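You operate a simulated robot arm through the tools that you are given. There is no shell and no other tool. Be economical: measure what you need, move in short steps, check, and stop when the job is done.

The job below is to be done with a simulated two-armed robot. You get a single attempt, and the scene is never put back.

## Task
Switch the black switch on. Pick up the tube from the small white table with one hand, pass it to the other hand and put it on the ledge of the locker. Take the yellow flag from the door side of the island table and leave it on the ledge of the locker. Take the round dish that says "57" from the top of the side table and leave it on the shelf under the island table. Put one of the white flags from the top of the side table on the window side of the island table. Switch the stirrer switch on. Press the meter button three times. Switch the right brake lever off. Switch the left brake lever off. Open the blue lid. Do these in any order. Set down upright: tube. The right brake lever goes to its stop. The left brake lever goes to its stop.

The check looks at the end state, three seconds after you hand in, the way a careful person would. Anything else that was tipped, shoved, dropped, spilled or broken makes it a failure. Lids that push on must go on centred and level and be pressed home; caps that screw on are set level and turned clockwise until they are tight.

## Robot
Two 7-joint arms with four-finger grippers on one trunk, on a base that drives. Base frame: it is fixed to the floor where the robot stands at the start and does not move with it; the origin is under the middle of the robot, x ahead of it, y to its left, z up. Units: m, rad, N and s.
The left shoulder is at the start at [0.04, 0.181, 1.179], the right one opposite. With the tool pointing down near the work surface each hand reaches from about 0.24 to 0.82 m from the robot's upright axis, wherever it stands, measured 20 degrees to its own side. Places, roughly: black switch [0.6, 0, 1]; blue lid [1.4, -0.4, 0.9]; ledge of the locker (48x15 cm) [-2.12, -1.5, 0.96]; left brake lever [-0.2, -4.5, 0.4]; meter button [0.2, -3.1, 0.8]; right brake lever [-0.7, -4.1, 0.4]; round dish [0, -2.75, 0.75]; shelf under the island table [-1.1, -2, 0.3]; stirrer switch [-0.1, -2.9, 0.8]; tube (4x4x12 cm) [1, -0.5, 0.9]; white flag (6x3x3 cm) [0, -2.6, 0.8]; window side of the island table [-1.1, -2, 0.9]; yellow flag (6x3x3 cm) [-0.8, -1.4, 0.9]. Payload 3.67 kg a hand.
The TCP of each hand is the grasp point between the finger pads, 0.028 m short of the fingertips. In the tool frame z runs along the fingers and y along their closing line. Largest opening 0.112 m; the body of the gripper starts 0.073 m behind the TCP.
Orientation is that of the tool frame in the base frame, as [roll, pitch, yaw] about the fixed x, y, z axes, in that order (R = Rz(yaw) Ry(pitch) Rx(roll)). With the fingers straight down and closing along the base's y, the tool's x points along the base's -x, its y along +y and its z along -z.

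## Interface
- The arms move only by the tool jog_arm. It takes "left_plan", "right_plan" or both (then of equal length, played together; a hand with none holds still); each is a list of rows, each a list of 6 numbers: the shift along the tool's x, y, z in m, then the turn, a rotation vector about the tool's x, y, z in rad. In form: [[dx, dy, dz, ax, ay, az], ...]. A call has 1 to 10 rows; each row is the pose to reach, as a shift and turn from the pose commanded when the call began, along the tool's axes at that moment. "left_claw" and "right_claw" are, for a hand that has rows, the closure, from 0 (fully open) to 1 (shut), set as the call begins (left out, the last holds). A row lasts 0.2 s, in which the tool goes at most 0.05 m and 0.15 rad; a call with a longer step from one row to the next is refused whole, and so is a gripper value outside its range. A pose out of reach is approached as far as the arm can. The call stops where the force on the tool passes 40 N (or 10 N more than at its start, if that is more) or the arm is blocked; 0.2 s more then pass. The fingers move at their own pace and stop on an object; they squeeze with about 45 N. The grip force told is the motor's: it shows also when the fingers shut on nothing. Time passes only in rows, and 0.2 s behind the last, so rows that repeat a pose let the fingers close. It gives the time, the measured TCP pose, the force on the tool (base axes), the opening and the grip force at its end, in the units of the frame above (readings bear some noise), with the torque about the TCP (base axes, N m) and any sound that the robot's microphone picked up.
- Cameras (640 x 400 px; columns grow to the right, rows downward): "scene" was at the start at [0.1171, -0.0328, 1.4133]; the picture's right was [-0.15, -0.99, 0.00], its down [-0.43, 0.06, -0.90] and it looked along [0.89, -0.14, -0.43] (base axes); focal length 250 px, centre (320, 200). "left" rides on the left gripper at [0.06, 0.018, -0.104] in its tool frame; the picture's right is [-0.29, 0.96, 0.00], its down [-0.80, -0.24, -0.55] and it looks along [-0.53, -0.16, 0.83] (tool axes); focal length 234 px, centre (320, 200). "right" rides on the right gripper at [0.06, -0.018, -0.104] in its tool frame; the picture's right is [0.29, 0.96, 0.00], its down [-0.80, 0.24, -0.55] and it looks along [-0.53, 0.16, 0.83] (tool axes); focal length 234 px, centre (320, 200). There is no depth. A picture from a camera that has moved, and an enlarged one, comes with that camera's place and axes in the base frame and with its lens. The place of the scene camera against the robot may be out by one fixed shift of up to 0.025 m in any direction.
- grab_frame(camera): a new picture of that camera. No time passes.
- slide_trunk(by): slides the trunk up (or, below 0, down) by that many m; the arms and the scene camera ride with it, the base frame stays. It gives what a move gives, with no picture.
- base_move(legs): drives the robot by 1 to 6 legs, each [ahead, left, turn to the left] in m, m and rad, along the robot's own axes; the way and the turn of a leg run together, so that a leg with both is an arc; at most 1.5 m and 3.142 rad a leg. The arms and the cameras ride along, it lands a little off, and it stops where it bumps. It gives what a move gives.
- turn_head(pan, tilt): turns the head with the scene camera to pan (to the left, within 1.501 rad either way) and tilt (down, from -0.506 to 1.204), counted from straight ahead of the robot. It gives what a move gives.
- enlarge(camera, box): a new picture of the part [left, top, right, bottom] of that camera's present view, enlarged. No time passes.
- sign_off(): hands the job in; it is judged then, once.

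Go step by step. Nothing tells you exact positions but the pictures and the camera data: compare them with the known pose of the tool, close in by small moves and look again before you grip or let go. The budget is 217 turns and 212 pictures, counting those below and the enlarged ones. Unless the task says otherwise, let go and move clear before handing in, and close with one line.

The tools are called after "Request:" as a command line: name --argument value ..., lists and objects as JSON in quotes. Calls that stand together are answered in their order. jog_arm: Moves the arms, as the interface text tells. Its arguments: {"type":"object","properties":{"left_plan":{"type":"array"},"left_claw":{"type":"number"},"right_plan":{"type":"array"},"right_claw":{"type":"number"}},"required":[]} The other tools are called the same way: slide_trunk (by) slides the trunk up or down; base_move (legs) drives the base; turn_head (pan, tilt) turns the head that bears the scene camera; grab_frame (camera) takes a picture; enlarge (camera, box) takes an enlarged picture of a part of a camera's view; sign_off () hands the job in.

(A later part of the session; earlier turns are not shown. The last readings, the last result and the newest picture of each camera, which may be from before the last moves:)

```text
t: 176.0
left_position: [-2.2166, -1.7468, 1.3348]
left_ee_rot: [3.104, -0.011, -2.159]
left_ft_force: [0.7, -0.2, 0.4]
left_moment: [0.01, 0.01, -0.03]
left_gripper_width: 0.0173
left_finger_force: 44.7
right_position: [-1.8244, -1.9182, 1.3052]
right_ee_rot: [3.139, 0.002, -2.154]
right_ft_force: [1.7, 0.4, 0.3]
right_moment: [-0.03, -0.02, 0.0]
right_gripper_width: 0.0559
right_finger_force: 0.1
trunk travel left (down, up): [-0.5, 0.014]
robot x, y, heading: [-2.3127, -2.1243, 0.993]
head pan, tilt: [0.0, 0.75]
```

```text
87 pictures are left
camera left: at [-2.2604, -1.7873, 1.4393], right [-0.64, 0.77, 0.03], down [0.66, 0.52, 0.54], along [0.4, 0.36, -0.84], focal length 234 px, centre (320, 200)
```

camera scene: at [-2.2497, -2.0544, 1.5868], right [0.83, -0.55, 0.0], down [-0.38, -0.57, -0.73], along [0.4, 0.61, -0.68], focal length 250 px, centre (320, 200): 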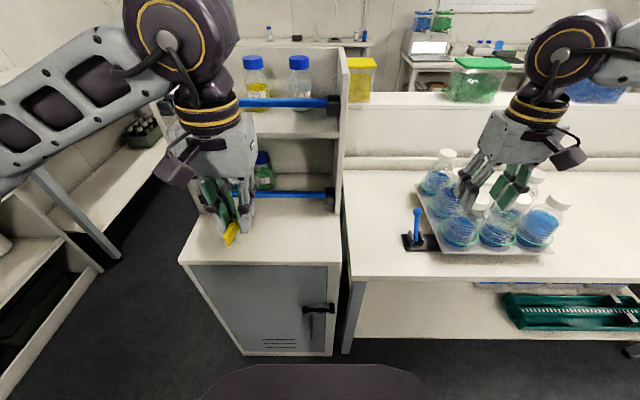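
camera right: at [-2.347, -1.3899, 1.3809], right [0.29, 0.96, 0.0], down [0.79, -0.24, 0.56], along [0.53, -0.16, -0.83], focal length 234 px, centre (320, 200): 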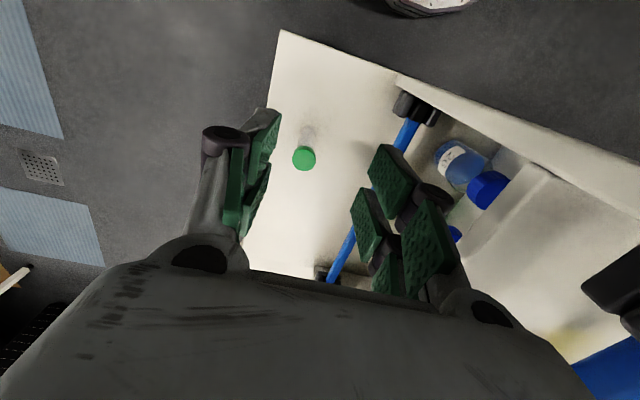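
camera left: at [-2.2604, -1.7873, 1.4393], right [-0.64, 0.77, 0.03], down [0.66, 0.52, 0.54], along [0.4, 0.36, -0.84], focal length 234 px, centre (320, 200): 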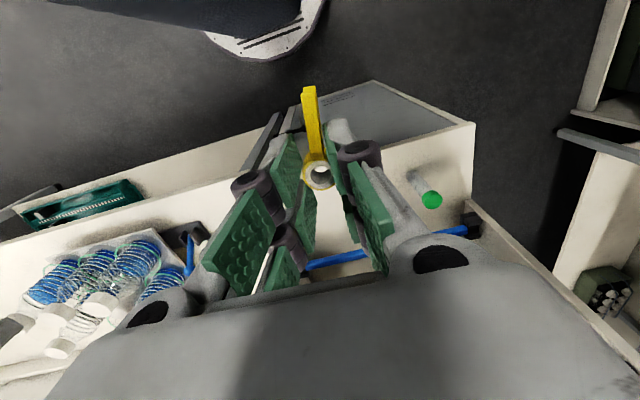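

Now the ledge is square in front, with the tube at its left end. The left hand moves forward and down with the flag.

Request:
jog_arm --left_plan '[[-0.031, 0, 0.036, 0, 0, 0], [-0.062, 0, 0.072, 0, 0, 0], [-0.093, 0, 0.108, 0, 0, 0], [-0.124, 0, 0.144, 0, 0, 0], [-0.155, 0, 0.18, 0, 0, 0], [-0.186, 0, 0.216, 0, 0, 0], [-0.217, 0, 0.252, 0, 0, 0], [-0.245, 0, 0.285, 0, 0, 0]]'

Request:
grab_frame --camera "left"

```text
t: 177.8
left_position: [-2.0892, -1.5395, 1.0466]
left_ee_rot: [3.106, -0.013, -2.158]
left_ft_force: [1.3, -0.2, 0.4]
left_moment: [-0.04, 0.0, 0.03]
left_gripper_width: 0.0172
left_finger_force: 45.1
right_position: [-1.8227, -1.917, 1.3026]
right_ee_rot: [3.138, 0.003, -2.154]
right_ft_force: [0.2, 0.3, 0.3]
right_moment: [-0.05, 0.01, 0.01]
right_gripper_width: 0.0559
right_finger_force: 0.1
trunk travel left (down, up): [-0.5, 0.014]
robot x, y, heading: [-2.3131, -2.1177, 0.988]
head pan, tilt: [0.0, 0.75]
```

```text
86 pictures are left
camera left: at [-2.1342, -1.5795, 1.1508], right [-0.64, 0.77, 0.03], down [0.66, 0.52, 0.54], along [0.4, 0.36, -0.84], focal length 234 px, centre (320, 200)
```

left: 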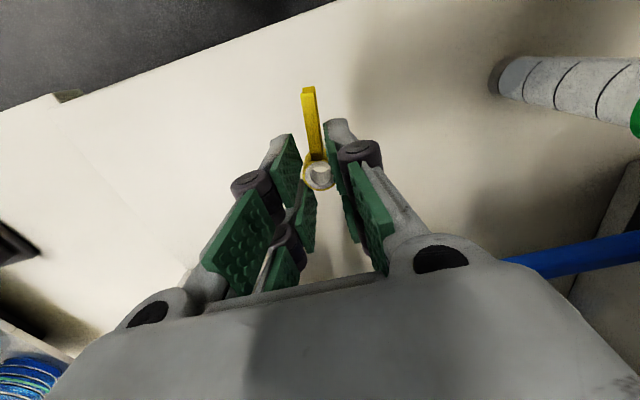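

Over the ledge and clear of the tube. Lowering to contact.

Request:
jog_arm --left_plan '[[0, 0, 0.02, 0, 0, 0], [0, 0, 0.04, 0, 0, 0], [0, 0, 0.046, 0, 0, 0], [0, 0, 0.049, 0, 0, 0], [0, 0, 0.052, 0, 0, 0], [0, 0, 0.055, 0, 0, 0], [0, 0, 0.058, 0, 0, 0], [0, 0, 0.061, 0, 0, 0], [0, 0, 0.064, 0, 0, 0]]'

```text
t: 179.8
left_position: [-2.0923, -1.5393, 0.985]
left_ee_rot: [3.105, -0.009, -2.158]
left_ft_force: [-0.2, 1.9, 9.1]
left_moment: [0.0, -0.09, 0.0]
left_gripper_width: 0.0174
left_finger_force: 44.9
right_position: [-1.8247, -1.9185, 1.3053]
right_ee_rot: [3.139, 0.003, -2.154]
right_ft_force: [-0.8, 0.1, 0.0]
right_moment: [0.0, -0.03, -0.01]
right_gripper_width: 0.0558
right_finger_force: 0.1
trunk travel left (down, up): [-0.5, 0.014]
robot x, y, heading: [-2.3117, -2.1201, 0.987]
head pan, tilt: [0.0, 0.75]
```

The flag touches the ledge (9 N). Releasing and lifting away.

Request:
jog_arm --left_plan '[[0, 0, -0.001, 0, 0, 0], [0, 0, -0.001, 0, 0, 0], [0, 0, -0.04, 0, 0, 0], [0, 0, -0.09, 0, 0, 0], [0.02, 0, -0.13, 0, 0, 0], [0.05, 0, -0.17, 0, 0, 0], [0.08, 0, -0.2, 0, 0, 0], [0.12, 0, -0.22, 0, 0, 0]]' --left_claw 0.5

Request:
grab_frame --camera "left"

```text
t: 181.6
left_position: [-2.1529, -1.6426, 1.2048]
left_ee_rot: [3.105, -0.01, -2.161]
left_ft_force: [-1.0, -0.4, -0.6]
left_moment: [0.01, -0.02, -0.03]
left_gripper_width: 0.056
left_finger_force: 0.1
right_position: [-1.8245, -1.9188, 1.3049]
right_ee_rot: [3.14, 0.004, -2.154]
right_ft_force: [0.4, -0.8, -1.1]
right_moment: [0.03, -0.01, -0.03]
right_gripper_width: 0.0558
right_finger_force: 0.0
trunk travel left (down, up): [-0.5, 0.014]
robot x, y, heading: [-2.3155, -2.1219, 0.986]
head pan, tilt: [0.0, 0.75]
```

```text
85 pictures are left
camera left: at [-2.1975, -1.6836, 1.3098], right [-0.64, 0.77, 0.03], down [0.66, 0.52, 0.54], along [0.4, 0.36, -0.84], focal length 234 px, centre (320, 200)
```

left: 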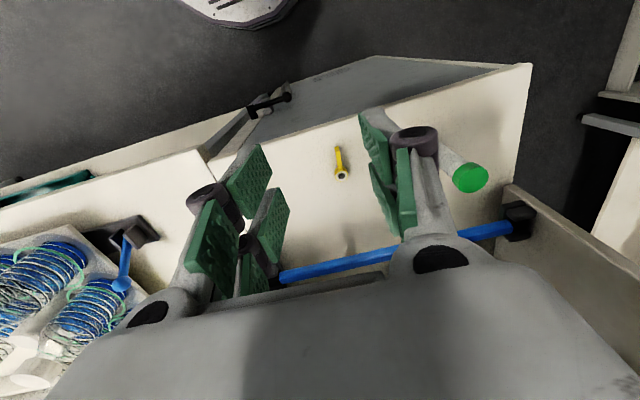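

The flag and tube are both on the ledge. Next I'll travel along the aisle to the side table and look.

Request:
base_move --legs '[[0, -1.5, 0], [0, -0.6, 0]]'

Request:
turn_head --pan -0.1 --tilt 0.75

Request:
grab_frame --camera "scene"

```text
t: 192.3
left_position: [-0.4041, -2.795, 1.2036]
left_ee_rot: [3.105, -0.01, -2.157]
left_ft_force: [-0.4, 0.2, 0.2]
left_moment: [-0.02, -0.03, 0.01]
left_gripper_width: 0.0559
left_finger_force: 0.2
right_position: [-0.0756, -3.07, 1.304]
right_ee_rot: [3.139, 0.005, -2.151]
right_ft_force: [-0.2, 0.1, -0.1]
right_moment: [-0.03, -0.03, 0.03]
right_gripper_width: 0.0561
right_finger_force: 0.1
trunk travel left (down, up): [-0.5, 0.014]
robot x, y, heading: [-0.5653, -3.2737, 0.987]
head pan, tilt: [0.0, 0.75]
```

```text
t: 193.0
left_position: [-0.4022, -2.7971, 1.2046]
left_ee_rot: [3.104, -0.01, -2.158]
left_ft_force: [0.3, 0.8, 0.1]
left_moment: [0.03, 0.01, 0.0]
left_gripper_width: 0.0559
left_finger_force: 0.0
right_position: [-0.075, -3.0704, 1.305]
right_ee_rot: [3.141, 0.002, -2.152]
right_ft_force: [0.7, -0.6, -0.8]
right_moment: [-0.01, -0.01, -0.01]
right_gripper_width: 0.0559
right_finger_force: 0.0
trunk travel left (down, up): [-0.5, 0.014]
robot x, y, heading: [-0.5652, -3.2758, 0.991]
head pan, tilt: [-0.099, 0.75]
```

```text
84 pictures are left
camera scene: at [-0.4937, -3.2129, 1.5868], right [0.78, -0.63, 0.0], down [-0.43, -0.53, -0.73], along [0.46, 0.57, -0.68], focal length 250 px, centre (320, 200)
```

scene: 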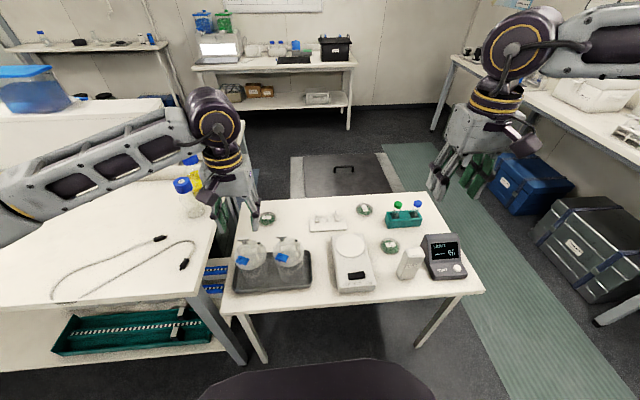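

The side table is in front, with dishes, flags, stirrer and meter. Zooming in.

Request:
enlarge --camera "scene" --box '[220, 190, 360, 300]'

Request:
enlarge --camera "scene" --box '[340, 190, 480, 300]'

```text
3.64 times, centred on (290, 245) of scene
camera zoom: at [-0.4937, -3.2129, 1.5868], right [0.78, -0.63, 0.0], down [-0.43, -0.53, -0.73], along [0.46, 0.57, -0.68], focal length 908 px, centre (429, 36)
```

zoom: 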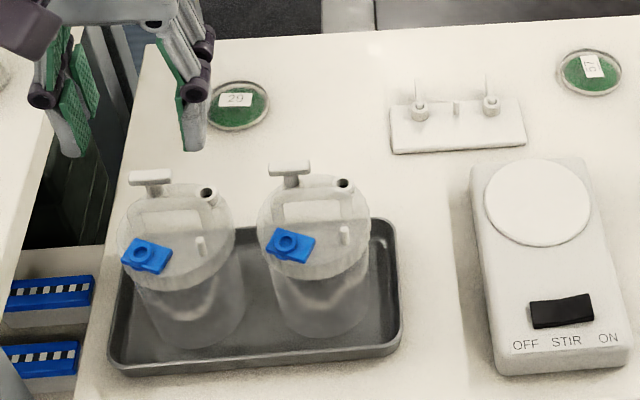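

```text
3.64 times, centred on (410, 245) of scene
camera zoom: at [-0.4937, -3.2129, 1.5868], right [0.78, -0.63, 0.0], down [-0.43, -0.53, -0.73], along [0.46, 0.57, -0.68], focal length 908 px, centre (-7, 36)
```

zoom: 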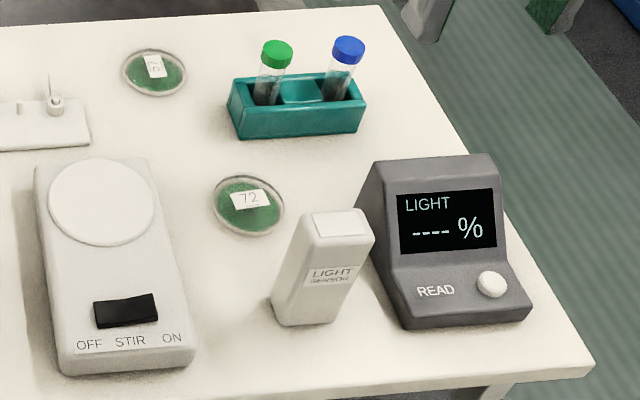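

I can see the rocker (OFF left, ON right), the READ button, the dish and the flags on pegs. I'll shift right, lower the trunk (left hand raised first), close the right fingers and look with the right camera.

Request:
jog_arm --left_plan '[[0, 0, -0.04, 0, 0, 0], [0, 0, -0.08, 0, 0, 0], [0.02, 0, -0.12, 0, 0, 0]]' --right_plan '[[-0.03, 0, 0.0, 0, 0, 0], [-0.06, 0, 0.0, 0, 0, 0], [-0.08, 0, 0.0, 0, 0, 0]]' --right_claw 1.0

Request:
base_move --legs '[[0, -0.25, 0]]'

Request:
slide_trunk --by -0.22

Request:
grab_frame --camera "right"

Request:
grab_frame --camera "scene"

```text
t: 193.8
left_position: [-0.4095, -2.8136, 1.3253]
left_ee_rot: [3.104, -0.01, -2.156]
left_ft_force: [-0.1, 0.0, -0.4]
left_moment: [0.02, 0.01, 0.0]
left_gripper_width: 0.0562
left_finger_force: 0.1
right_position: [-0.0306, -3.0046, 1.3038]
right_ee_rot: [3.139, 0.004, -2.151]
right_ft_force: [-0.4, 0.1, -0.1]
right_moment: [0.01, 0.04, 0.01]
right_gripper_width: 0.0
right_finger_force: 36.4
trunk travel left (down, up): [-0.5, 0.014]
robot x, y, heading: [-0.5615, -3.2774, 0.986]
head pan, tilt: [-0.099, 0.75]
```

```text
t: 195.6
left_position: [-0.204, -2.9484, 1.324]
left_ee_rot: [3.104, -0.011, -2.158]
left_ft_force: [-0.2, 0.0, 0.4]
left_moment: [-0.01, -0.01, 0.01]
left_gripper_width: 0.056
left_finger_force: 0.0
right_position: [0.1746, -3.1389, 1.3042]
right_ee_rot: [-3.141, 0.002, -2.153]
right_ft_force: [-0.9, -0.3, -0.2]
right_moment: [0.01, -0.01, 0.01]
right_gripper_width: 0.0
right_finger_force: 36.0
trunk travel left (down, up): [-0.5, 0.014]
robot x, y, heading: [-0.3551, -3.4119, 0.988]
head pan, tilt: [-0.099, 0.75]
```

```text
t: 197.9
left_position: [-0.2028, -2.9482, 1.1042]
left_ee_rot: [3.105, -0.01, -2.158]
left_ft_force: [0.1, 0.7, 0.1]
left_moment: [-0.02, 0.02, 0.02]
left_gripper_width: 0.056
left_finger_force: 0.1
right_position: [0.176, -3.1403, 1.085]
right_ee_rot: [3.14, 0.003, -2.151]
right_ft_force: [0.2, 0.0, -0.2]
right_moment: [0.03, 0.0, 0.01]
right_gripper_width: 0.0001
right_finger_force: 35.8
trunk travel left (down, up): [-0.28, 0.234]
robot x, y, heading: [-0.3586, -3.4121, 0.988]
head pan, tilt: [-0.099, 0.75]
```

```text
81 pictures are left
camera right: at [0.1583, -3.2004, 1.1897], right [-0.96, 0.28, 0.0], down [0.24, 0.8, 0.56], along [0.16, 0.53, -0.83], focal length 234 px, centre (320, 200)
```

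right: 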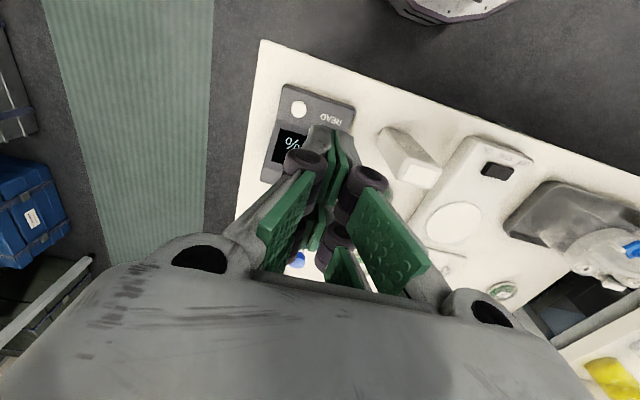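

```text
80 pictures are left
camera scene: at [-0.2864, -3.3495, 1.3667], right [0.78, -0.63, 0.0], down [-0.43, -0.53, -0.73], along [0.46, 0.57, -0.68], focal length 250 px, centre (320, 200)
```

scene: 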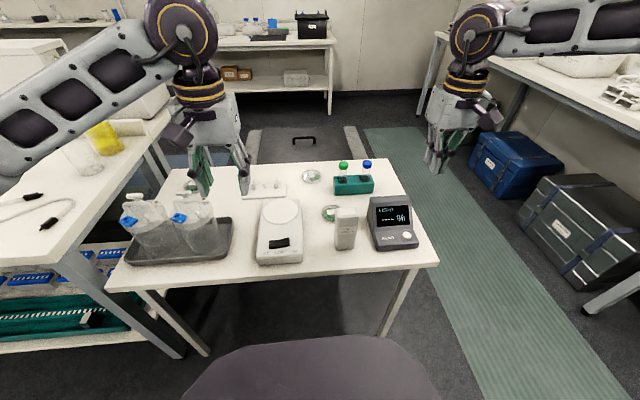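

The button is at about [0.217, -3.1265, ~0.79]. Moving over it with closed fingers and partway down.

Request:
jog_arm --right_plan '[[-0.017, -0.013, 0.03, 0, 0, 0], [-0.034, -0.027, 0.07, 0, 0, 0], [-0.034, -0.027, 0.115, 0, 0, 0], [-0.034, -0.027, 0.16, 0, 0, 0], [-0.034, -0.027, 0.205, 0, 0, 0]]'

Request:
grab_frame --camera "right"

Request:
enlarge --camera "scene" --box '[360, 180, 460, 260]'

```text
t: 199.1
left_position: [-0.2004, -2.9486, 1.1024]
left_ee_rot: [3.103, -0.012, -2.157]
left_ft_force: [0.1, -0.4, 0.0]
left_moment: [-0.03, 0.0, 0.03]
left_gripper_width: 0.056
left_finger_force: 0.0
right_position: [0.2202, -3.1266, 0.8797]
right_ee_rot: [3.14, 0.004, -2.152]
right_ft_force: [0.3, 1.0, 0.1]
right_moment: [-0.03, 0.02, 0.04]
right_gripper_width: 0.0
right_finger_force: 35.5
trunk travel left (down, up): [-0.28, 0.234]
robot x, y, heading: [-0.3571, -3.4138, 0.989]
head pan, tilt: [-0.099, 0.75]
```

```text
79 pictures are left
camera right: at [0.2007, -3.1865, 0.9842], right [-0.96, 0.28, 0.0], down [0.24, 0.8, 0.56], along [0.16, 0.53, -0.83], focal length 234 px, centre (320, 200)
```

right: 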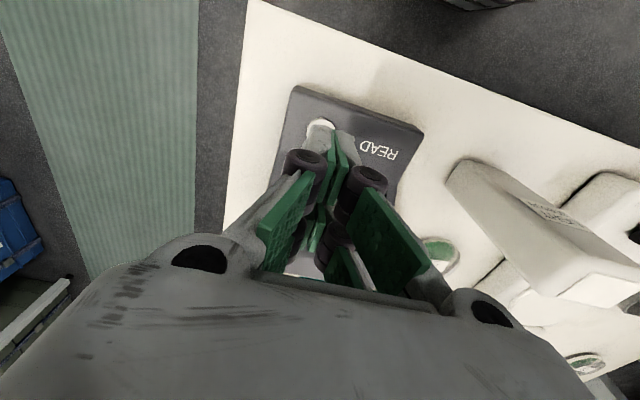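

```text
5.00 times, centred on (410, 220) of scene
camera zoom: at [-0.2856, -3.3487, 1.3666], right [0.78, -0.63, 0.0], down [-0.43, -0.53, -0.73], along [0.46, 0.57, -0.68], focal length 1249 px, centre (-130, 100)
```

zoom: 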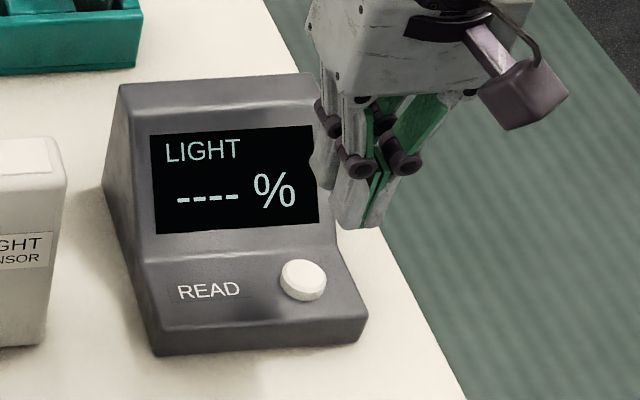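

Button fixed at [0.217, -3.129, 0.786]. First press: lowering in small steps and back up.

Request:
jog_arm --right_plan '[[0.004, 0.001, 0.04, 0, 0, 0], [0.004, 0.001, 0.058, 0, 0, 0], [0.004, 0.001, 0.063, 0, 0, 0], [0.004, 0.001, 0.067, 0, 0, 0], [0.004, 0.001, 0.07, 0, 0, 0], [0.004, 0.001, 0.073, 0, 0, 0]]'

Request:
enlarge --camera "scene" --box '[360, 180, 460, 260]'

```text
t: 200.5
left_position: [-0.2021, -2.9493, 1.1038]
left_ee_rot: [3.104, -0.009, -2.155]
left_ft_force: [-0.3, 0.2, -0.3]
left_moment: [-0.02, 0.02, 0.0]
left_gripper_width: 0.056
left_finger_force: 0.0
right_position: [0.2147, -3.1287, 0.8057]
right_ee_rot: [3.14, 0.003, -2.152]
right_ft_force: [-0.3, -0.2, -0.3]
right_moment: [0.04, 0.0, 0.02]
right_gripper_width: 0.0003
right_finger_force: 35.6
trunk travel left (down, up): [-0.28, 0.234]
robot x, y, heading: [-0.3511, -3.4131, 0.988]
head pan, tilt: [-0.099, 0.75]
```

```text
5.00 times, centred on (410, 220) of scene
camera zoom: at [-0.2861, -3.3492, 1.3666], right [0.78, -0.63, 0.0], down [-0.43, -0.53, -0.73], along [0.46, 0.57, -0.68], focal length 1249 px, centre (-130, 100)
```

zoom: 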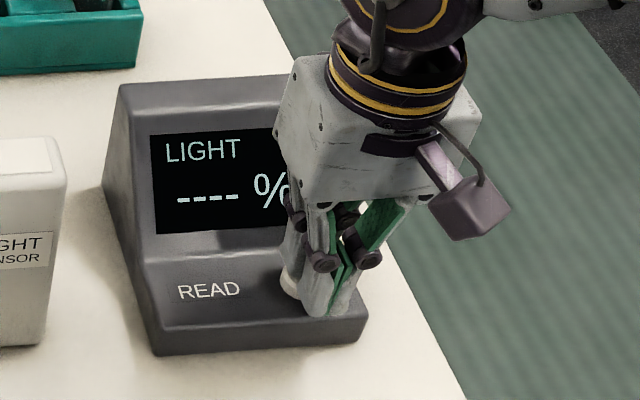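

No contact, and the scene view suggests the tip is right and in front of the button. Checking with the right camera.

Request:
enlarge --camera "right" --box '[260, 60, 400, 180]'

```text
3.33 times, centred on (330, 120) of right
camera zoom: at [0.1965, -3.1886, 0.9116], right [-0.96, 0.28, 0.0], down [0.24, 0.8, 0.56], along [0.16, 0.53, -0.83], focal length 781 px, centre (287, 467)
```

zoom: 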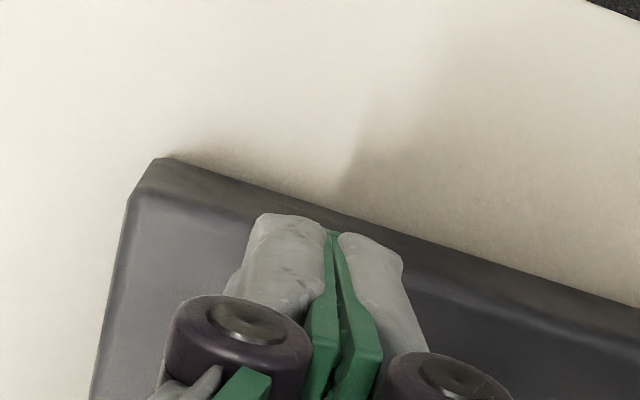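

The finger should overlap the button with a small shift. I'll move 6 mm left and 6 mm ahead (after raising) and press down until I feel it.

Request:
jog_arm --right_plan '[[0, 0, -0.025, 0, 0, 0], [-0.006, 0.006, -0.025, 0, 0, 0], [-0.006, 0.006, -0.005, 0, 0, 0], [-0.006, 0.006, 0.001, 0, 0, 0], [-0.006, 0.006, 0.004, 0, 0, 0], [-0.006, 0.006, 0.007, 0, 0, 0], [-0.006, 0.006, 0.01, 0, 0, 0], [-0.006, 0.006, 0.013, 0, 0, 0]]'

Request:
enlarge --camera "scene" --box '[360, 180, 460, 260]'

```text
t: 202.3
left_position: [-0.2035, -2.95, 1.1051]
left_ee_rot: [3.105, -0.008, -2.157]
left_ft_force: [-0.4, -0.3, 0.1]
left_moment: [0.02, -0.01, 0.01]
left_gripper_width: 0.0558
left_finger_force: 0.1
right_position: [0.2123, -3.1207, 0.7956]
right_ee_rot: [3.139, 0.008, -2.151]
right_ft_force: [4.2, -6.3, 26.1]
right_moment: [-0.2, -0.09, 0.07]
right_gripper_width: 0.0062
right_finger_force: 35.4
trunk travel left (down, up): [-0.28, 0.234]
robot x, y, heading: [-0.3554, -3.4067, 0.986]
head pan, tilt: [-0.099, 0.75]
heard: click
```

```text
5.00 times, centred on (410, 220) of scene
camera zoom: at [-0.2884, -3.3516, 1.3671], right [0.78, -0.63, 0.0], down [-0.43, -0.53, -0.73], along [0.46, 0.57, -0.68], focal length 1249 px, centre (-130, 100)
```

zoom: 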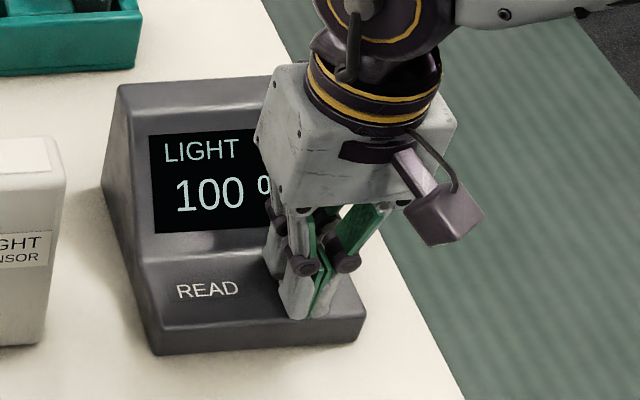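

Click, and the display shows 100 %: one press done. Releasing fully and pressing a second time.

Request:
jog_arm --right_plan '[[0, 0, -0.015, 0, 0, 0], [0, 0, -0.015, 0, 0, 0], [0, 0, -0.004, 0, 0, 0], [0, 0, 0, 0, 0, 0], [0, 0, -0.008, 0, 0, 0], [0, 0, -0.015, 0, 0, 0]]'

Request:
enlarge --camera "scene" --box '[360, 180, 460, 260]'

```text
t: 203.7
left_position: [-0.2017, -2.9504, 1.1035]
left_ee_rot: [3.105, -0.008, -2.158]
left_ft_force: [0.2, -0.6, 0.3]
left_moment: [0.0, 0.03, 0.02]
left_gripper_width: 0.0558
left_finger_force: 0.0
right_position: [0.2115, -3.1209, 0.8074]
right_ee_rot: [3.141, 0.002, -2.151]
right_ft_force: [-0.8, -0.4, 0.5]
right_moment: [0.02, 0.02, 0.03]
right_gripper_width: 0.0
right_finger_force: 35.8
trunk travel left (down, up): [-0.28, 0.234]
robot x, y, heading: [-0.355, -3.4122, 0.992]
head pan, tilt: [-0.099, 0.75]
heard: click
```

```text
5.00 times, centred on (410, 220) of scene
camera zoom: at [-0.2866, -3.3499, 1.3666], right [0.78, -0.63, 0.0], down [-0.43, -0.53, -0.73], along [0.46, 0.57, -0.68], focal length 1249 px, centre (-130, 100)
```

zoom: 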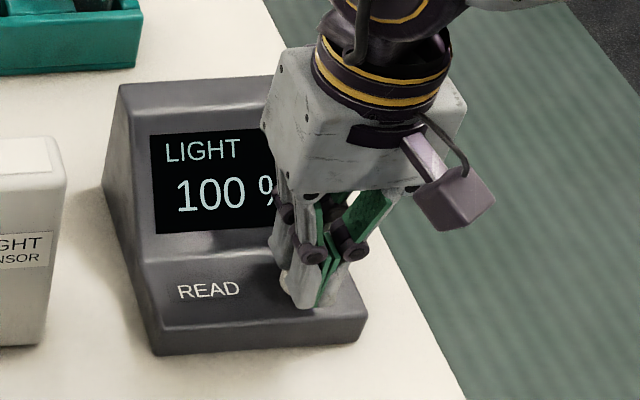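

Second click. Third press now, then withdraw.

Request:
jog_arm --right_plan '[[0, 0, 0.0, 0, 0, 0], [0, 0, 0.011, 0, 0, 0], [0, 0, 0.015, 0, 0, 0], [0, 0, 0.005, 0, 0, 0], [0, 0, -0.02, 0, 0, 0], [0, 0, -0.06, 0, 0, 0], [0, 0, -0.1, 0, 0, 0]]'

```text
t: 205.3
left_position: [-0.2024, -2.9491, 1.1047]
left_ee_rot: [3.105, -0.012, -2.157]
left_ft_force: [-0.8, -1.0, -0.3]
left_moment: [0.01, -0.01, 0.02]
left_gripper_width: 0.0559
left_finger_force: 0.0
right_position: [0.2118, -3.1216, 0.9081]
right_ee_rot: [3.14, 0.002, -2.152]
right_ft_force: [0.7, -1.1, -0.2]
right_moment: [0.03, -0.01, 0.0]
right_gripper_width: 0.0001
right_finger_force: 36.0
trunk travel left (down, up): [-0.28, 0.234]
robot x, y, heading: [-0.354, -3.4091, 0.989]
head pan, tilt: [-0.099, 0.75]
heard: click
```

Three clicks in all. The left hand hovers near the stirrer, so I'll use it for the rocker; closing its fingers and looking.

Request:
jog_arm --left_plan '[[0, -0.03, 0.04, 0, 0, 0], [0, -0.05, 0.08, 0, 0, 0], [0, -0.05, 0.1, 0, 0, 0]]' --left_claw 1.0

Request:
grab_frame --camera "left"

```text
t: 206.1
left_position: [-0.1643, -2.9746, 1.0022]
left_ee_rot: [3.106, -0.011, -2.156]
left_ft_force: [0.0, -0.8, 1.2]
left_moment: [-0.01, 0.0, 0.0]
left_gripper_width: 0.0001
left_finger_force: 35.9
right_position: [0.2125, -3.1211, 0.9085]
right_ee_rot: [3.139, 0.003, -2.151]
right_ft_force: [-0.2, 0.1, 0.0]
right_moment: [0.01, 0.02, 0.01]
right_gripper_width: 0.0
right_finger_force: 35.8
trunk travel left (down, up): [-0.28, 0.234]
robot x, y, heading: [-0.3547, -3.4127, 0.989]
head pan, tilt: [-0.099, 0.75]
```

```text
73 pictures are left
camera left: at [-0.2093, -3.0156, 1.1072], right [-0.64, 0.77, 0.03], down [0.66, 0.53, 0.54], along [0.4, 0.36, -0.84], focal length 234 px, centre (320, 200)
```

left: 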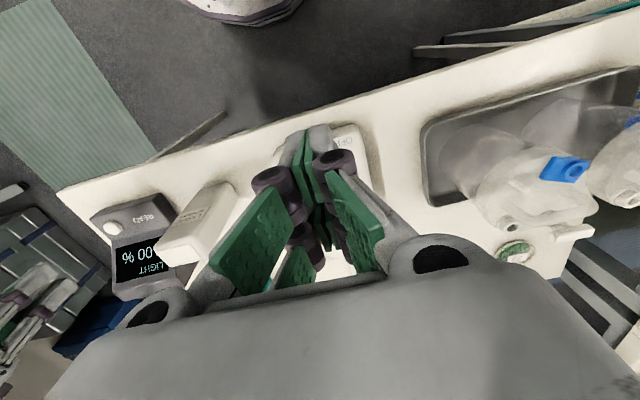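

The rocker's ON end works out to about [-0.09, -2.919, 0.785] from the earlier views. Moving the closed left fingers over it and pressing down.

Request:
jog_arm --left_plan '[[-0.043, -0.015, 0.0, 0, 0, 0], [-0.087, -0.029, 0.0, 0, 0, 0], [-0.087, -0.029, 0.045, 0, 0, 0], [-0.087, -0.029, 0.09, 0, 0, 0], [-0.087, -0.029, 0.13, 0, 0, 0], [-0.087, -0.029, 0.155, 0, 0, 0]]'

Request:
enlarge --camera "scene" --box '[230, 180, 350, 280]'

```text
t: 207.5
left_position: [-0.098, -2.9187, 0.8452]
left_ee_rot: [3.106, -0.012, -2.157]
left_ft_force: [-0.6, 0.1, 1.3]
left_moment: [0.0, 0.0, 0.01]
left_gripper_width: 0.0002
left_finger_force: 35.7
right_position: [0.2121, -3.1203, 0.9079]
right_ee_rot: [3.139, 0.001, -2.15]
right_ft_force: [-0.7, -0.8, -0.6]
right_moment: [-0.01, -0.04, -0.02]
right_gripper_width: 0.0002
right_finger_force: 35.8
trunk travel left (down, up): [-0.28, 0.234]
robot x, y, heading: [-0.3508, -3.4108, 0.99]
head pan, tilt: [-0.099, 0.75]
```

```text
4.00 times, centred on (290, 230) of scene
camera zoom: at [-0.2863, -3.349, 1.3666], right [0.78, -0.63, 0.0], down [-0.43, -0.53, -0.73], along [0.46, 0.57, -0.68], focal length 999 px, centre (440, 80)
```

zoom: 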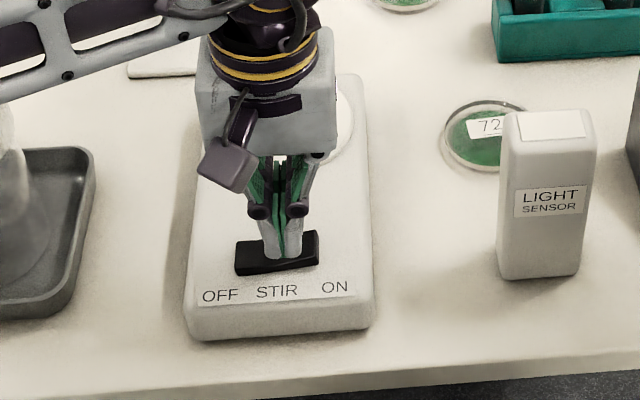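

The tips should land about 1 cm ahead and 1.3 cm further right. Adjusting and pressing down in small steps.

Request:
jog_arm --left_plan '[[-0.01, -0.013, 0.0, 0, 0, 0], [-0.01, -0.013, 0.018, 0, 0, 0], [-0.01, -0.013, 0.024, 0, 0, 0], [-0.01, -0.013, 0.028, 0, 0, 0], [-0.01, -0.013, 0.032, 0, 0, 0], [-0.01, -0.013, 0.036, 0, 0, 0], [-0.01, -0.013, 0.04, 0, 0, 0], [-0.01, -0.013, 0.044, 0, 0, 0]]'

Request:
enlarge --camera "scene" --box '[230, 180, 350, 280]'

```text
t: 208.7
left_position: [-0.0826, -2.916, 0.8224]
left_ee_rot: [3.109, -0.005, -2.155]
left_ft_force: [-7.1, -6.2, 17.9]
left_moment: [-0.26, 0.45, 0.04]
left_gripper_width: 0.0001
left_finger_force: 35.1
right_position: [0.2106, -3.1217, 0.9085]
right_ee_rot: [3.139, 0.003, -2.149]
right_ft_force: [-0.7, 0.1, -1.7]
right_moment: [-0.05, -0.01, 0.0]
right_gripper_width: 0.0
right_finger_force: 36.0
trunk travel left (down, up): [-0.28, 0.234]
robot x, y, heading: [-0.3518, -3.4126, 0.99]
head pan, tilt: [-0.099, 0.75]
heard: click
stopped in row 5 (left hand): the force on the tool passed its limit at 45 N (the readings are from after the stop); the commanded pose is now the measured one
```

```text
4.00 times, centred on (290, 230) of scene
camera zoom: at [-0.2873, -3.3506, 1.3668], right [0.78, -0.63, 0.0], down [-0.43, -0.53, -0.73], along [0.46, 0.57, -0.68], focal length 999 px, centre (440, 80)
```

zoom: 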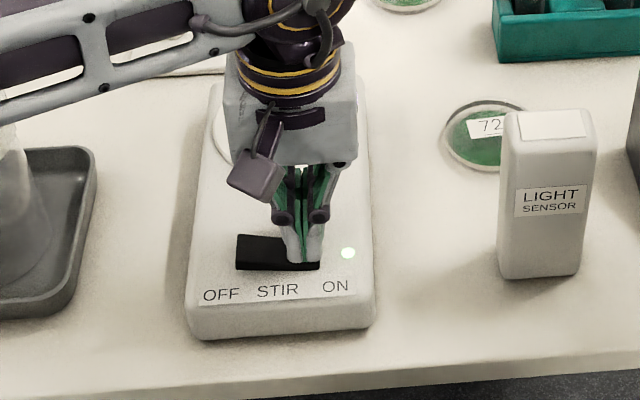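

The stirrer is on (indicator lit). Raising the left hand and reading the dish labels.

Request:
jog_arm --left_plan '[[0, 0, -0.04, 0, 0, 0], [0, 0, -0.09, 0, 0, 0], [0.02, 0.03, -0.12, 0, 0, 0], [0.04, 0.06, -0.15, 0, 0, 0], [0.06, 0.1, -0.17, 0, 0, 0], [0.06, 0.145, -0.18, 0, 0, 0]]' --left_claw 0.0

Request:
enlarge --camera "scene" --box '[180, 150, 340, 250]'

Request:
enlarge --camera "scene" --box '[280, 160, 344, 200]'

```text
t: 210.1
left_position: [-0.2321, -2.8862, 1.0056]
left_ee_rot: [3.108, -0.005, -2.157]
left_ft_force: [0.8, 0.7, 0.4]
left_moment: [-0.02, -0.01, 0.0]
left_gripper_width: 0.112
left_finger_force: 0.0
right_position: [0.2114, -3.1205, 0.9089]
right_ee_rot: [3.141, 0.003, -2.149]
right_ft_force: [0.2, 0.0, -0.1]
right_moment: [-0.02, -0.02, -0.03]
right_gripper_width: 0.0001
right_finger_force: 35.8
trunk travel left (down, up): [-0.28, 0.234]
robot x, y, heading: [-0.3569, -3.416, 0.989]
head pan, tilt: [-0.099, 0.75]
```

```text
4.00 times, centred on (260, 200) of scene
camera zoom: at [-0.2882, -3.3487, 1.3667], right [0.78, -0.63, 0.0], down [-0.43, -0.53, -0.73], along [0.46, 0.57, -0.68], focal length 999 px, centre (560, 200)
```

zoom: 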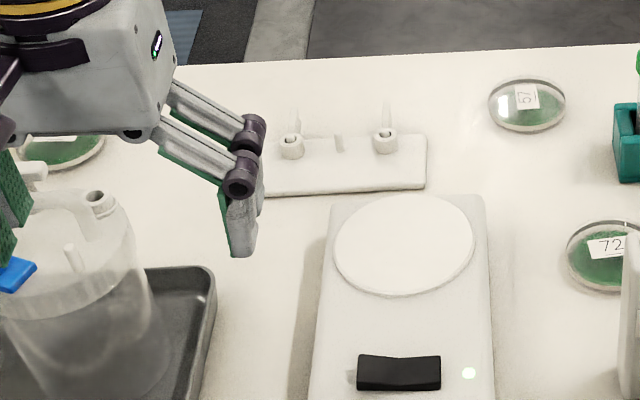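

```text
10.00 times, centred on (312, 180) of scene
camera zoom: at [-0.2882, -3.3487, 1.3667], right [0.78, -0.63, 0.0], down [-0.43, -0.53, -0.73], along [0.46, 0.57, -0.68], focal length 2497 px, centre (400, 400)
```

zoom: 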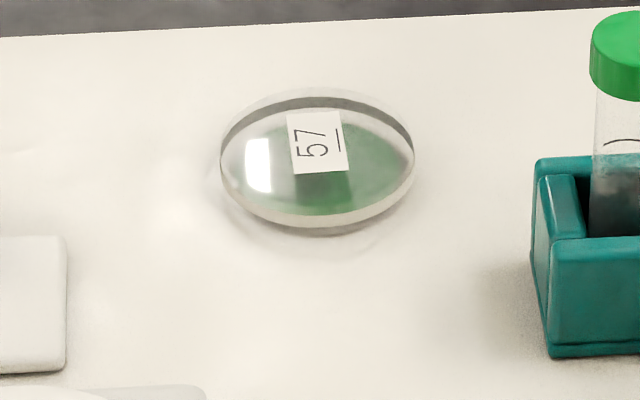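

Dish "57" is the far one near the table's back edge. I'll raise both hands, move 10 cm closer, and look with both hand cameras.

Request:
jog_arm --left_plan '[[0, 0, -0.04, 0, 0, 0], [0, 0, -0.07, 0, 0, 0], [0, 0, -0.07, 0, 0, 0], [0, 0, -0.07, 0, 0, 0]]' --right_plan '[[0, 0, -0.045, 0, 0, 0], [0, 0.03, -0.08, 0, 0, 0], [0, 0.07, -0.1, 0, 0, 0], [0, 0.11, -0.12, 0, 0, 0]]' --right_claw 0.1

Request:
base_move --legs '[[0.12, 0, 0]]'

Request:
grab_frame --camera "right"

Request:
grab_frame --camera "left"

```text
t: 211.1
left_position: [-0.2289, -2.8879, 1.0751]
left_ee_rot: [3.11, -0.004, -2.155]
left_ft_force: [-0.5, -1.2, 0.0]
left_moment: [0.03, -0.04, -0.01]
left_gripper_width: 0.112
left_finger_force: 0.2
right_position: [0.1165, -3.0606, 1.0265]
right_ee_rot: [-3.142, 0.004, -2.151]
right_ft_force: [-0.1, 0.5, 0.9]
right_moment: [0.01, -0.02, 0.01]
right_gripper_width: 0.1007
right_finger_force: 0.0
trunk travel left (down, up): [-0.28, 0.234]
robot x, y, heading: [-0.3532, -3.4134, 0.992]
head pan, tilt: [-0.099, 0.75]
```

```text
t: 212.3
left_position: [-0.1623, -2.7868, 1.0751]
left_ee_rot: [3.106, -0.005, -2.157]
left_ft_force: [0.2, -0.8, -0.5]
left_moment: [0.0, 0.03, -0.01]
left_gripper_width: 0.1119
left_finger_force: 0.0
right_position: [0.1851, -2.9599, 1.0273]
right_ee_rot: [3.139, 0.003, -2.15]
right_ft_force: [-0.1, 0.3, 0.9]
right_moment: [0.03, 0.03, 0.01]
right_gripper_width: 0.1009
right_finger_force: 0.1
trunk travel left (down, up): [-0.28, 0.234]
robot x, y, heading: [-0.289, -3.3153, 0.988]
head pan, tilt: [-0.099, 0.75]
```

```text
68 pictures are left
camera right: at [0.1669, -3.0203, 1.1327], right [-0.96, 0.28, 0.0], down [0.24, 0.8, 0.56], along [0.16, 0.53, -0.83], focal length 234 px, centre (320, 200)
```

right: 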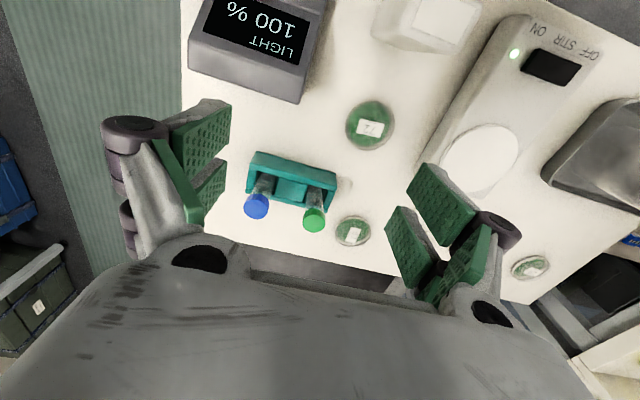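

```text
67 pictures are left
camera left: at [-0.2071, -2.8276, 1.1794], right [-0.64, 0.77, 0.03], down [0.66, 0.52, 0.54], along [0.4, 0.37, -0.84], focal length 234 px, centre (320, 200)
```

left: 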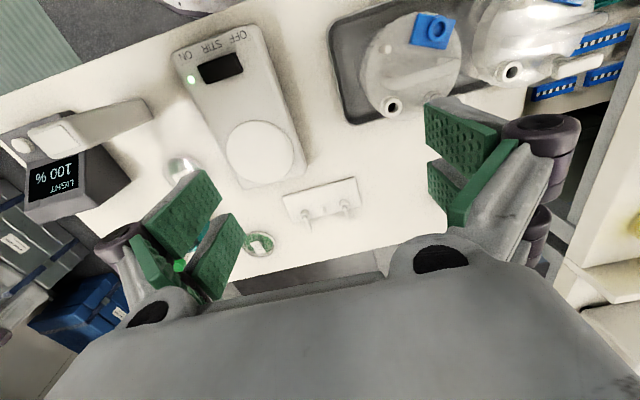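

Two cameras agree: dish 57 at [0.198, -2.668, 0.735]. Looking closely at the white flags.

Request:
enlarge --camera "left" --box '[272, 165, 368, 230]'

```text
6.15 times, centred on (320, 198) of left
camera zoom: at [-0.2071, -2.8276, 1.1794], right [-0.64, 0.77, 0.03], down [0.66, 0.52, 0.54], along [0.4, 0.37, -0.84], focal length 1441 px, centre (320, 215)
```

zoom: 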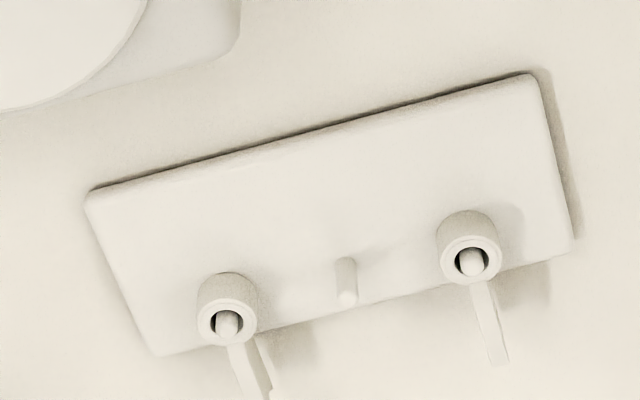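

The white flags are rings on pegs, with fins pointing away. I'll bring the left hand above the left flag, and the right hand, tilted forward, behind dish 57.

Request:
jog_arm --left_plan '[[-0.045, 0, 0, 0, 0, 0], [-0.09, 0, 0, 0, 0, 0], [-0.135, 0, 0, 0, 0, 0], [-0.18, -0.002, 0.01, 0, 0, 0], [-0.215, -0.004, 0.04, 0, 0, 0], [-0.2365, -0.004, 0.08, 0, 0, 0], [-0.2365, -0.004, 0.12, 0, 0, 0], [-0.2365, -0.004, 0.155, 0, 0, 0]]' --right_plan '[[-0.016, 0.019, 0.016, 0, -0.075, 0], [-0.032, 0.037, 0.032, 0, -0.15, 0], [-0.049, 0.056, 0.048, 0, -0.225, 0], [-0.065, 0.075, 0.064, 0, -0.3, 0], [-0.081, 0.093, 0.079, 0, -0.375, 0], [-0.097, 0.112, 0.095, 0, -0.45, 0], [-0.114, 0.13, 0.111, 0, -0.525, 0], [-0.13, 0.149, 0.127, 0, -0.6, 0]]' --left_claw 0.45 --right_claw 0.2

Request:
grab_frame --camera "left"

Request:
grab_frame --camera "right"

```text
t: 214.1
left_position: [-0.0314, -2.589, 0.9181]
left_ee_rot: [3.107, -0.004, -2.155]
left_ft_force: [0.4, 0.1, -0.7]
left_moment: [-0.03, 0.01, -0.01]
left_gripper_width: 0.0614
left_finger_force: 0.1
right_position: [0.1607, -2.8278, 0.9287]
right_ee_rot: [3.137, 0.604, -2.152]
right_ft_force: [0.0, 0.1, 0.0]
right_moment: [0.02, -0.01, 0.03]
right_gripper_width: 0.0892
right_finger_force: 0.0
right hand out of reach, approached as far as the arm can: row 6, 7, 8
trunk travel left (down, up): [-0.28, 0.234]
robot x, y, heading: [-0.2909, -3.3122, 0.988]
head pan, tilt: [-0.099, 0.75]
```

```text
65 pictures are left
camera left: at [-0.0763, -2.6294, 1.0226], right [-0.64, 0.77, 0.03], down [0.66, 0.52, 0.54], along [0.4, 0.37, -0.84], focal length 234 px, centre (320, 200)
```

left: 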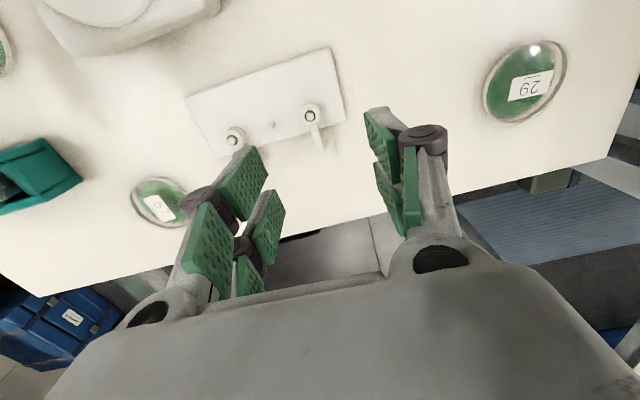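

```text
64 pictures are left
camera right: at [0.1155, -2.9293, 0.9822], right [-0.93, 0.33, -0.16], down [-0.01, 0.42, 0.91], along [0.36, 0.85, -0.38], focal length 234 px, centre (320, 200)
```

right: 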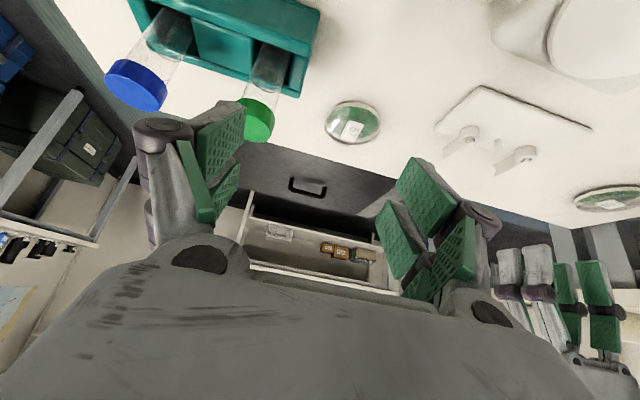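

The left flag's ring is at [-0.031, -2.594, top 0.771]. Narrowing the left opening, descending around it, and gripping.

Request:
jog_arm --left_plan '[[0.004, -0.003, 0.03, 0, 0, 0], [0.004, -0.003, 0.07, 0, 0, 0], [0.004, -0.003, 0.1, 0, 0, 0], [0.004, -0.003, 0.115, 0, 0, 0]]' --left_claw 0.62

Request:
grab_frame --camera "left"

```text
t: 215.1
left_position: [-0.036, -2.5921, 0.8041]
left_ee_rot: [3.107, -0.003, -2.156]
left_ft_force: [0.0, 0.3, -0.1]
left_moment: [0.02, 0.02, 0.01]
left_gripper_width: 0.0426
left_finger_force: 0.2
right_position: [0.1598, -2.8308, 0.9298]
right_ee_rot: [3.138, 0.602, -2.153]
right_ft_force: [-0.3, 0.4, 0.1]
right_moment: [0.01, -0.01, -0.04]
right_gripper_width: 0.0898
right_finger_force: 0.1
trunk travel left (down, up): [-0.28, 0.234]
robot x, y, heading: [-0.2885, -3.3117, 0.985]
head pan, tilt: [-0.099, 0.75]
```

```text
63 pictures are left
camera left: at [-0.0817, -2.633, 0.9079], right [-0.64, 0.77, 0.03], down [0.66, 0.52, 0.54], along [0.4, 0.37, -0.84], focal length 234 px, centre (320, 200)
```

left: 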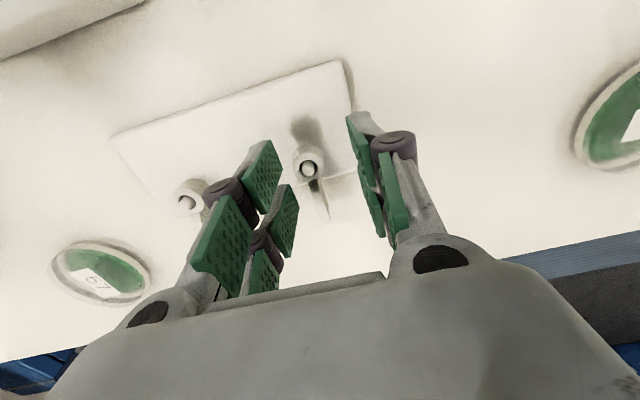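

The ring is centred between the fingers. Descending the last 3 cm and closing.

Request:
jog_arm --left_plan '[[0, -0.002, 0.015, 0, 0, 0], [0, -0.002, 0.025, 0, 0, 0], [0, -0.002, 0.03, 0, 0, 0]]'

Request:
jog_arm --left_plan '[[0, 0, 0, 0, 0, 0], [0, 0, 0, 0, 0, 0], [0, 0, -0.03, 0, 0, 0], [0, 0, -0.07, 0, 0, 0], [0, 0, -0.11, 0, 0, 0], [0, 0, -0.15, 0, 0, 0], [0.03, 0, -0.18, 0, 0, 0]]' --left_claw 1.0

Request:
grab_frame --camera "left"

```text
t: 215.9
left_position: [-0.0353, -2.5929, 0.7769]
left_ee_rot: [3.112, 0.002, -2.155]
left_ft_force: [-1.2, -2.0, 16.9]
left_moment: [-0.39, -0.36, 0.01]
left_gripper_width: 0.0438
left_finger_force: 0.8
right_position: [0.1599, -2.8308, 0.9316]
right_ee_rot: [3.138, 0.606, -2.153]
right_ft_force: [0.2, -0.1, -0.1]
right_moment: [0.01, 0.03, -0.01]
right_gripper_width: 0.0896
right_finger_force: 0.3
trunk travel left (down, up): [-0.28, 0.234]
robot x, y, heading: [-0.2917, -3.3127, 0.986]
head pan, tilt: [-0.099, 0.75]
```

```text
t: 217.5
left_position: [-0.049, -2.6229, 0.9536]
left_ee_rot: [3.107, -0.003, -2.154]
left_ft_force: [0.2, 0.5, -0.7]
left_moment: [0.01, -0.01, -0.01]
left_gripper_width: 0.0179
left_finger_force: 45.5
right_position: [0.1575, -2.8289, 0.9312]
right_ee_rot: [3.138, 0.605, -2.149]
right_ft_force: [-0.8, 0.3, 0.2]
right_moment: [0.02, 0.03, -0.03]
right_gripper_width: 0.0895
right_finger_force: 0.0
trunk travel left (down, up): [-0.28, 0.234]
robot x, y, heading: [-0.2897, -3.3104, 0.992]
head pan, tilt: [-0.099, 0.75]
```

```text
62 pictures are left
camera left: at [-0.094, -2.6628, 1.0592], right [-0.64, 0.77, 0.03], down [0.66, 0.52, 0.54], along [0.4, 0.37, -0.84], focal length 234 px, centre (320, 200)
```

left: 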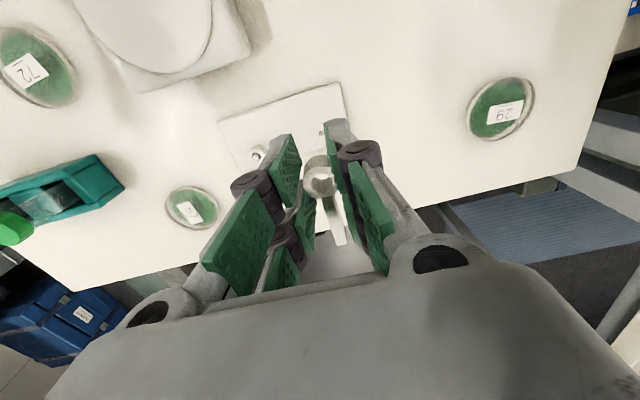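

I have a white flag. Raising the left hand and shifting the base left so dish 57 falls in the right hand's comfortable zone.

Request:
jog_arm --left_plan '[[0.03, 0, -0.04, 0, 0, 0], [0.06, 0, -0.08, 0, 0, 0], [0.09, 0, -0.12, 0, 0, 0], [0.12, 0, -0.14, 0, 0, 0]]'

Request:
base_move --legs '[[0, 0.17, 0]]'

Request:
grab_frame --camera "right"

```text
t: 218.5
left_position: [-0.1094, -2.7239, 1.095]
left_ee_rot: [3.108, -0.002, -2.155]
left_ft_force: [0.8, 0.0, -0.2]
left_moment: [0.04, -0.05, 0.04]
left_gripper_width: 0.0178
left_finger_force: 45.0
right_position: [0.1585, -2.8302, 0.9311]
right_ee_rot: [3.138, 0.603, -2.154]
right_ft_force: [0.1, 0.0, 0.5]
right_moment: [-0.01, -0.02, -0.03]
right_gripper_width: 0.0897
right_finger_force: 0.1
trunk travel left (down, up): [-0.28, 0.234]
robot x, y, heading: [-0.2908, -3.3126, 0.987]
head pan, tilt: [-0.099, 0.75]
```

```text
t: 220.0
left_position: [-0.2526, -2.6291, 1.0926]
left_ee_rot: [3.108, -0.005, -2.155]
left_ft_force: [0.1, -0.3, -0.6]
left_moment: [0.02, -0.02, 0.01]
left_gripper_width: 0.0174
left_finger_force: 44.8
right_position: [0.0152, -2.7339, 0.928]
right_ee_rot: [3.138, 0.607, -2.151]
right_ft_force: [-0.8, 0.1, -0.8]
right_moment: [0.02, -0.04, 0.02]
right_gripper_width: 0.0897
right_finger_force: 0.1
trunk travel left (down, up): [-0.28, 0.234]
robot x, y, heading: [-0.4334, -3.2169, 0.986]
head pan, tilt: [-0.099, 0.75]
```

```text
61 pictures are left
camera right: at [-0.0279, -2.8356, 0.9828], right [-0.93, 0.33, -0.16], down [-0.01, 0.42, 0.91], along [0.36, 0.85, -0.38], focal length 234 px, centre (320, 200)
```

right: 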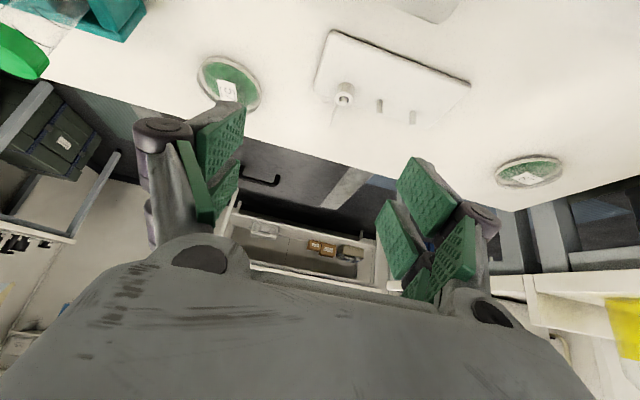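

Dish 57 is at [0.202, -2.667]. Moving the tilted right hand to its pre-grasp point.

Request:
jog_arm --right_plan '[[0.0, -0.045, 0.01, 0, 0, 0], [-0.005, -0.085, 0.03, 0, 0, 0], [-0.012, -0.1185, 0.06, 0, 0, 0], [-0.018, -0.1185, 0.095, 0, 0, 0], [-0.0224, -0.1185, 0.125, 0, 0, 0]]'

Request:
grab_frame --camera "right"

```text
t: 221.2
left_position: [-0.2516, -2.6285, 1.0943]
left_ee_rot: [3.108, -0.003, -2.156]
left_ft_force: [0.9, 0.6, 0.8]
left_moment: [0.01, -0.01, -0.02]
left_gripper_width: 0.0175
left_finger_force: 45.1
right_position: [0.1647, -2.7414, 0.8518]
right_ee_rot: [3.139, 0.604, -2.152]
right_ft_force: [-1.0, 0.2, 0.2]
right_moment: [-0.01, 0.01, -0.01]
right_gripper_width: 0.0896
right_finger_force: 0.1
right hand out of reach, approached as far as the arm can: row 5
trunk travel left (down, up): [-0.28, 0.234]
robot x, y, heading: [-0.4316, -3.2144, 0.991]
head pan, tilt: [-0.099, 0.75]
```

```text
60 pictures are left
camera right: at [0.1206, -2.843, 0.9035], right [-0.93, 0.33, -0.16], down [-0.01, 0.42, 0.91], along [0.36, 0.85, -0.38], focal length 234 px, centre (320, 200)
```

right: 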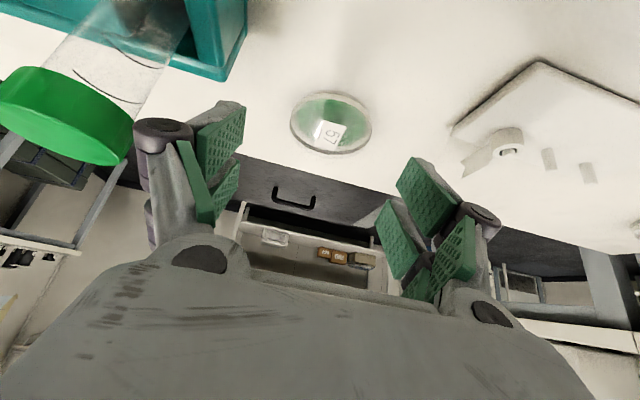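

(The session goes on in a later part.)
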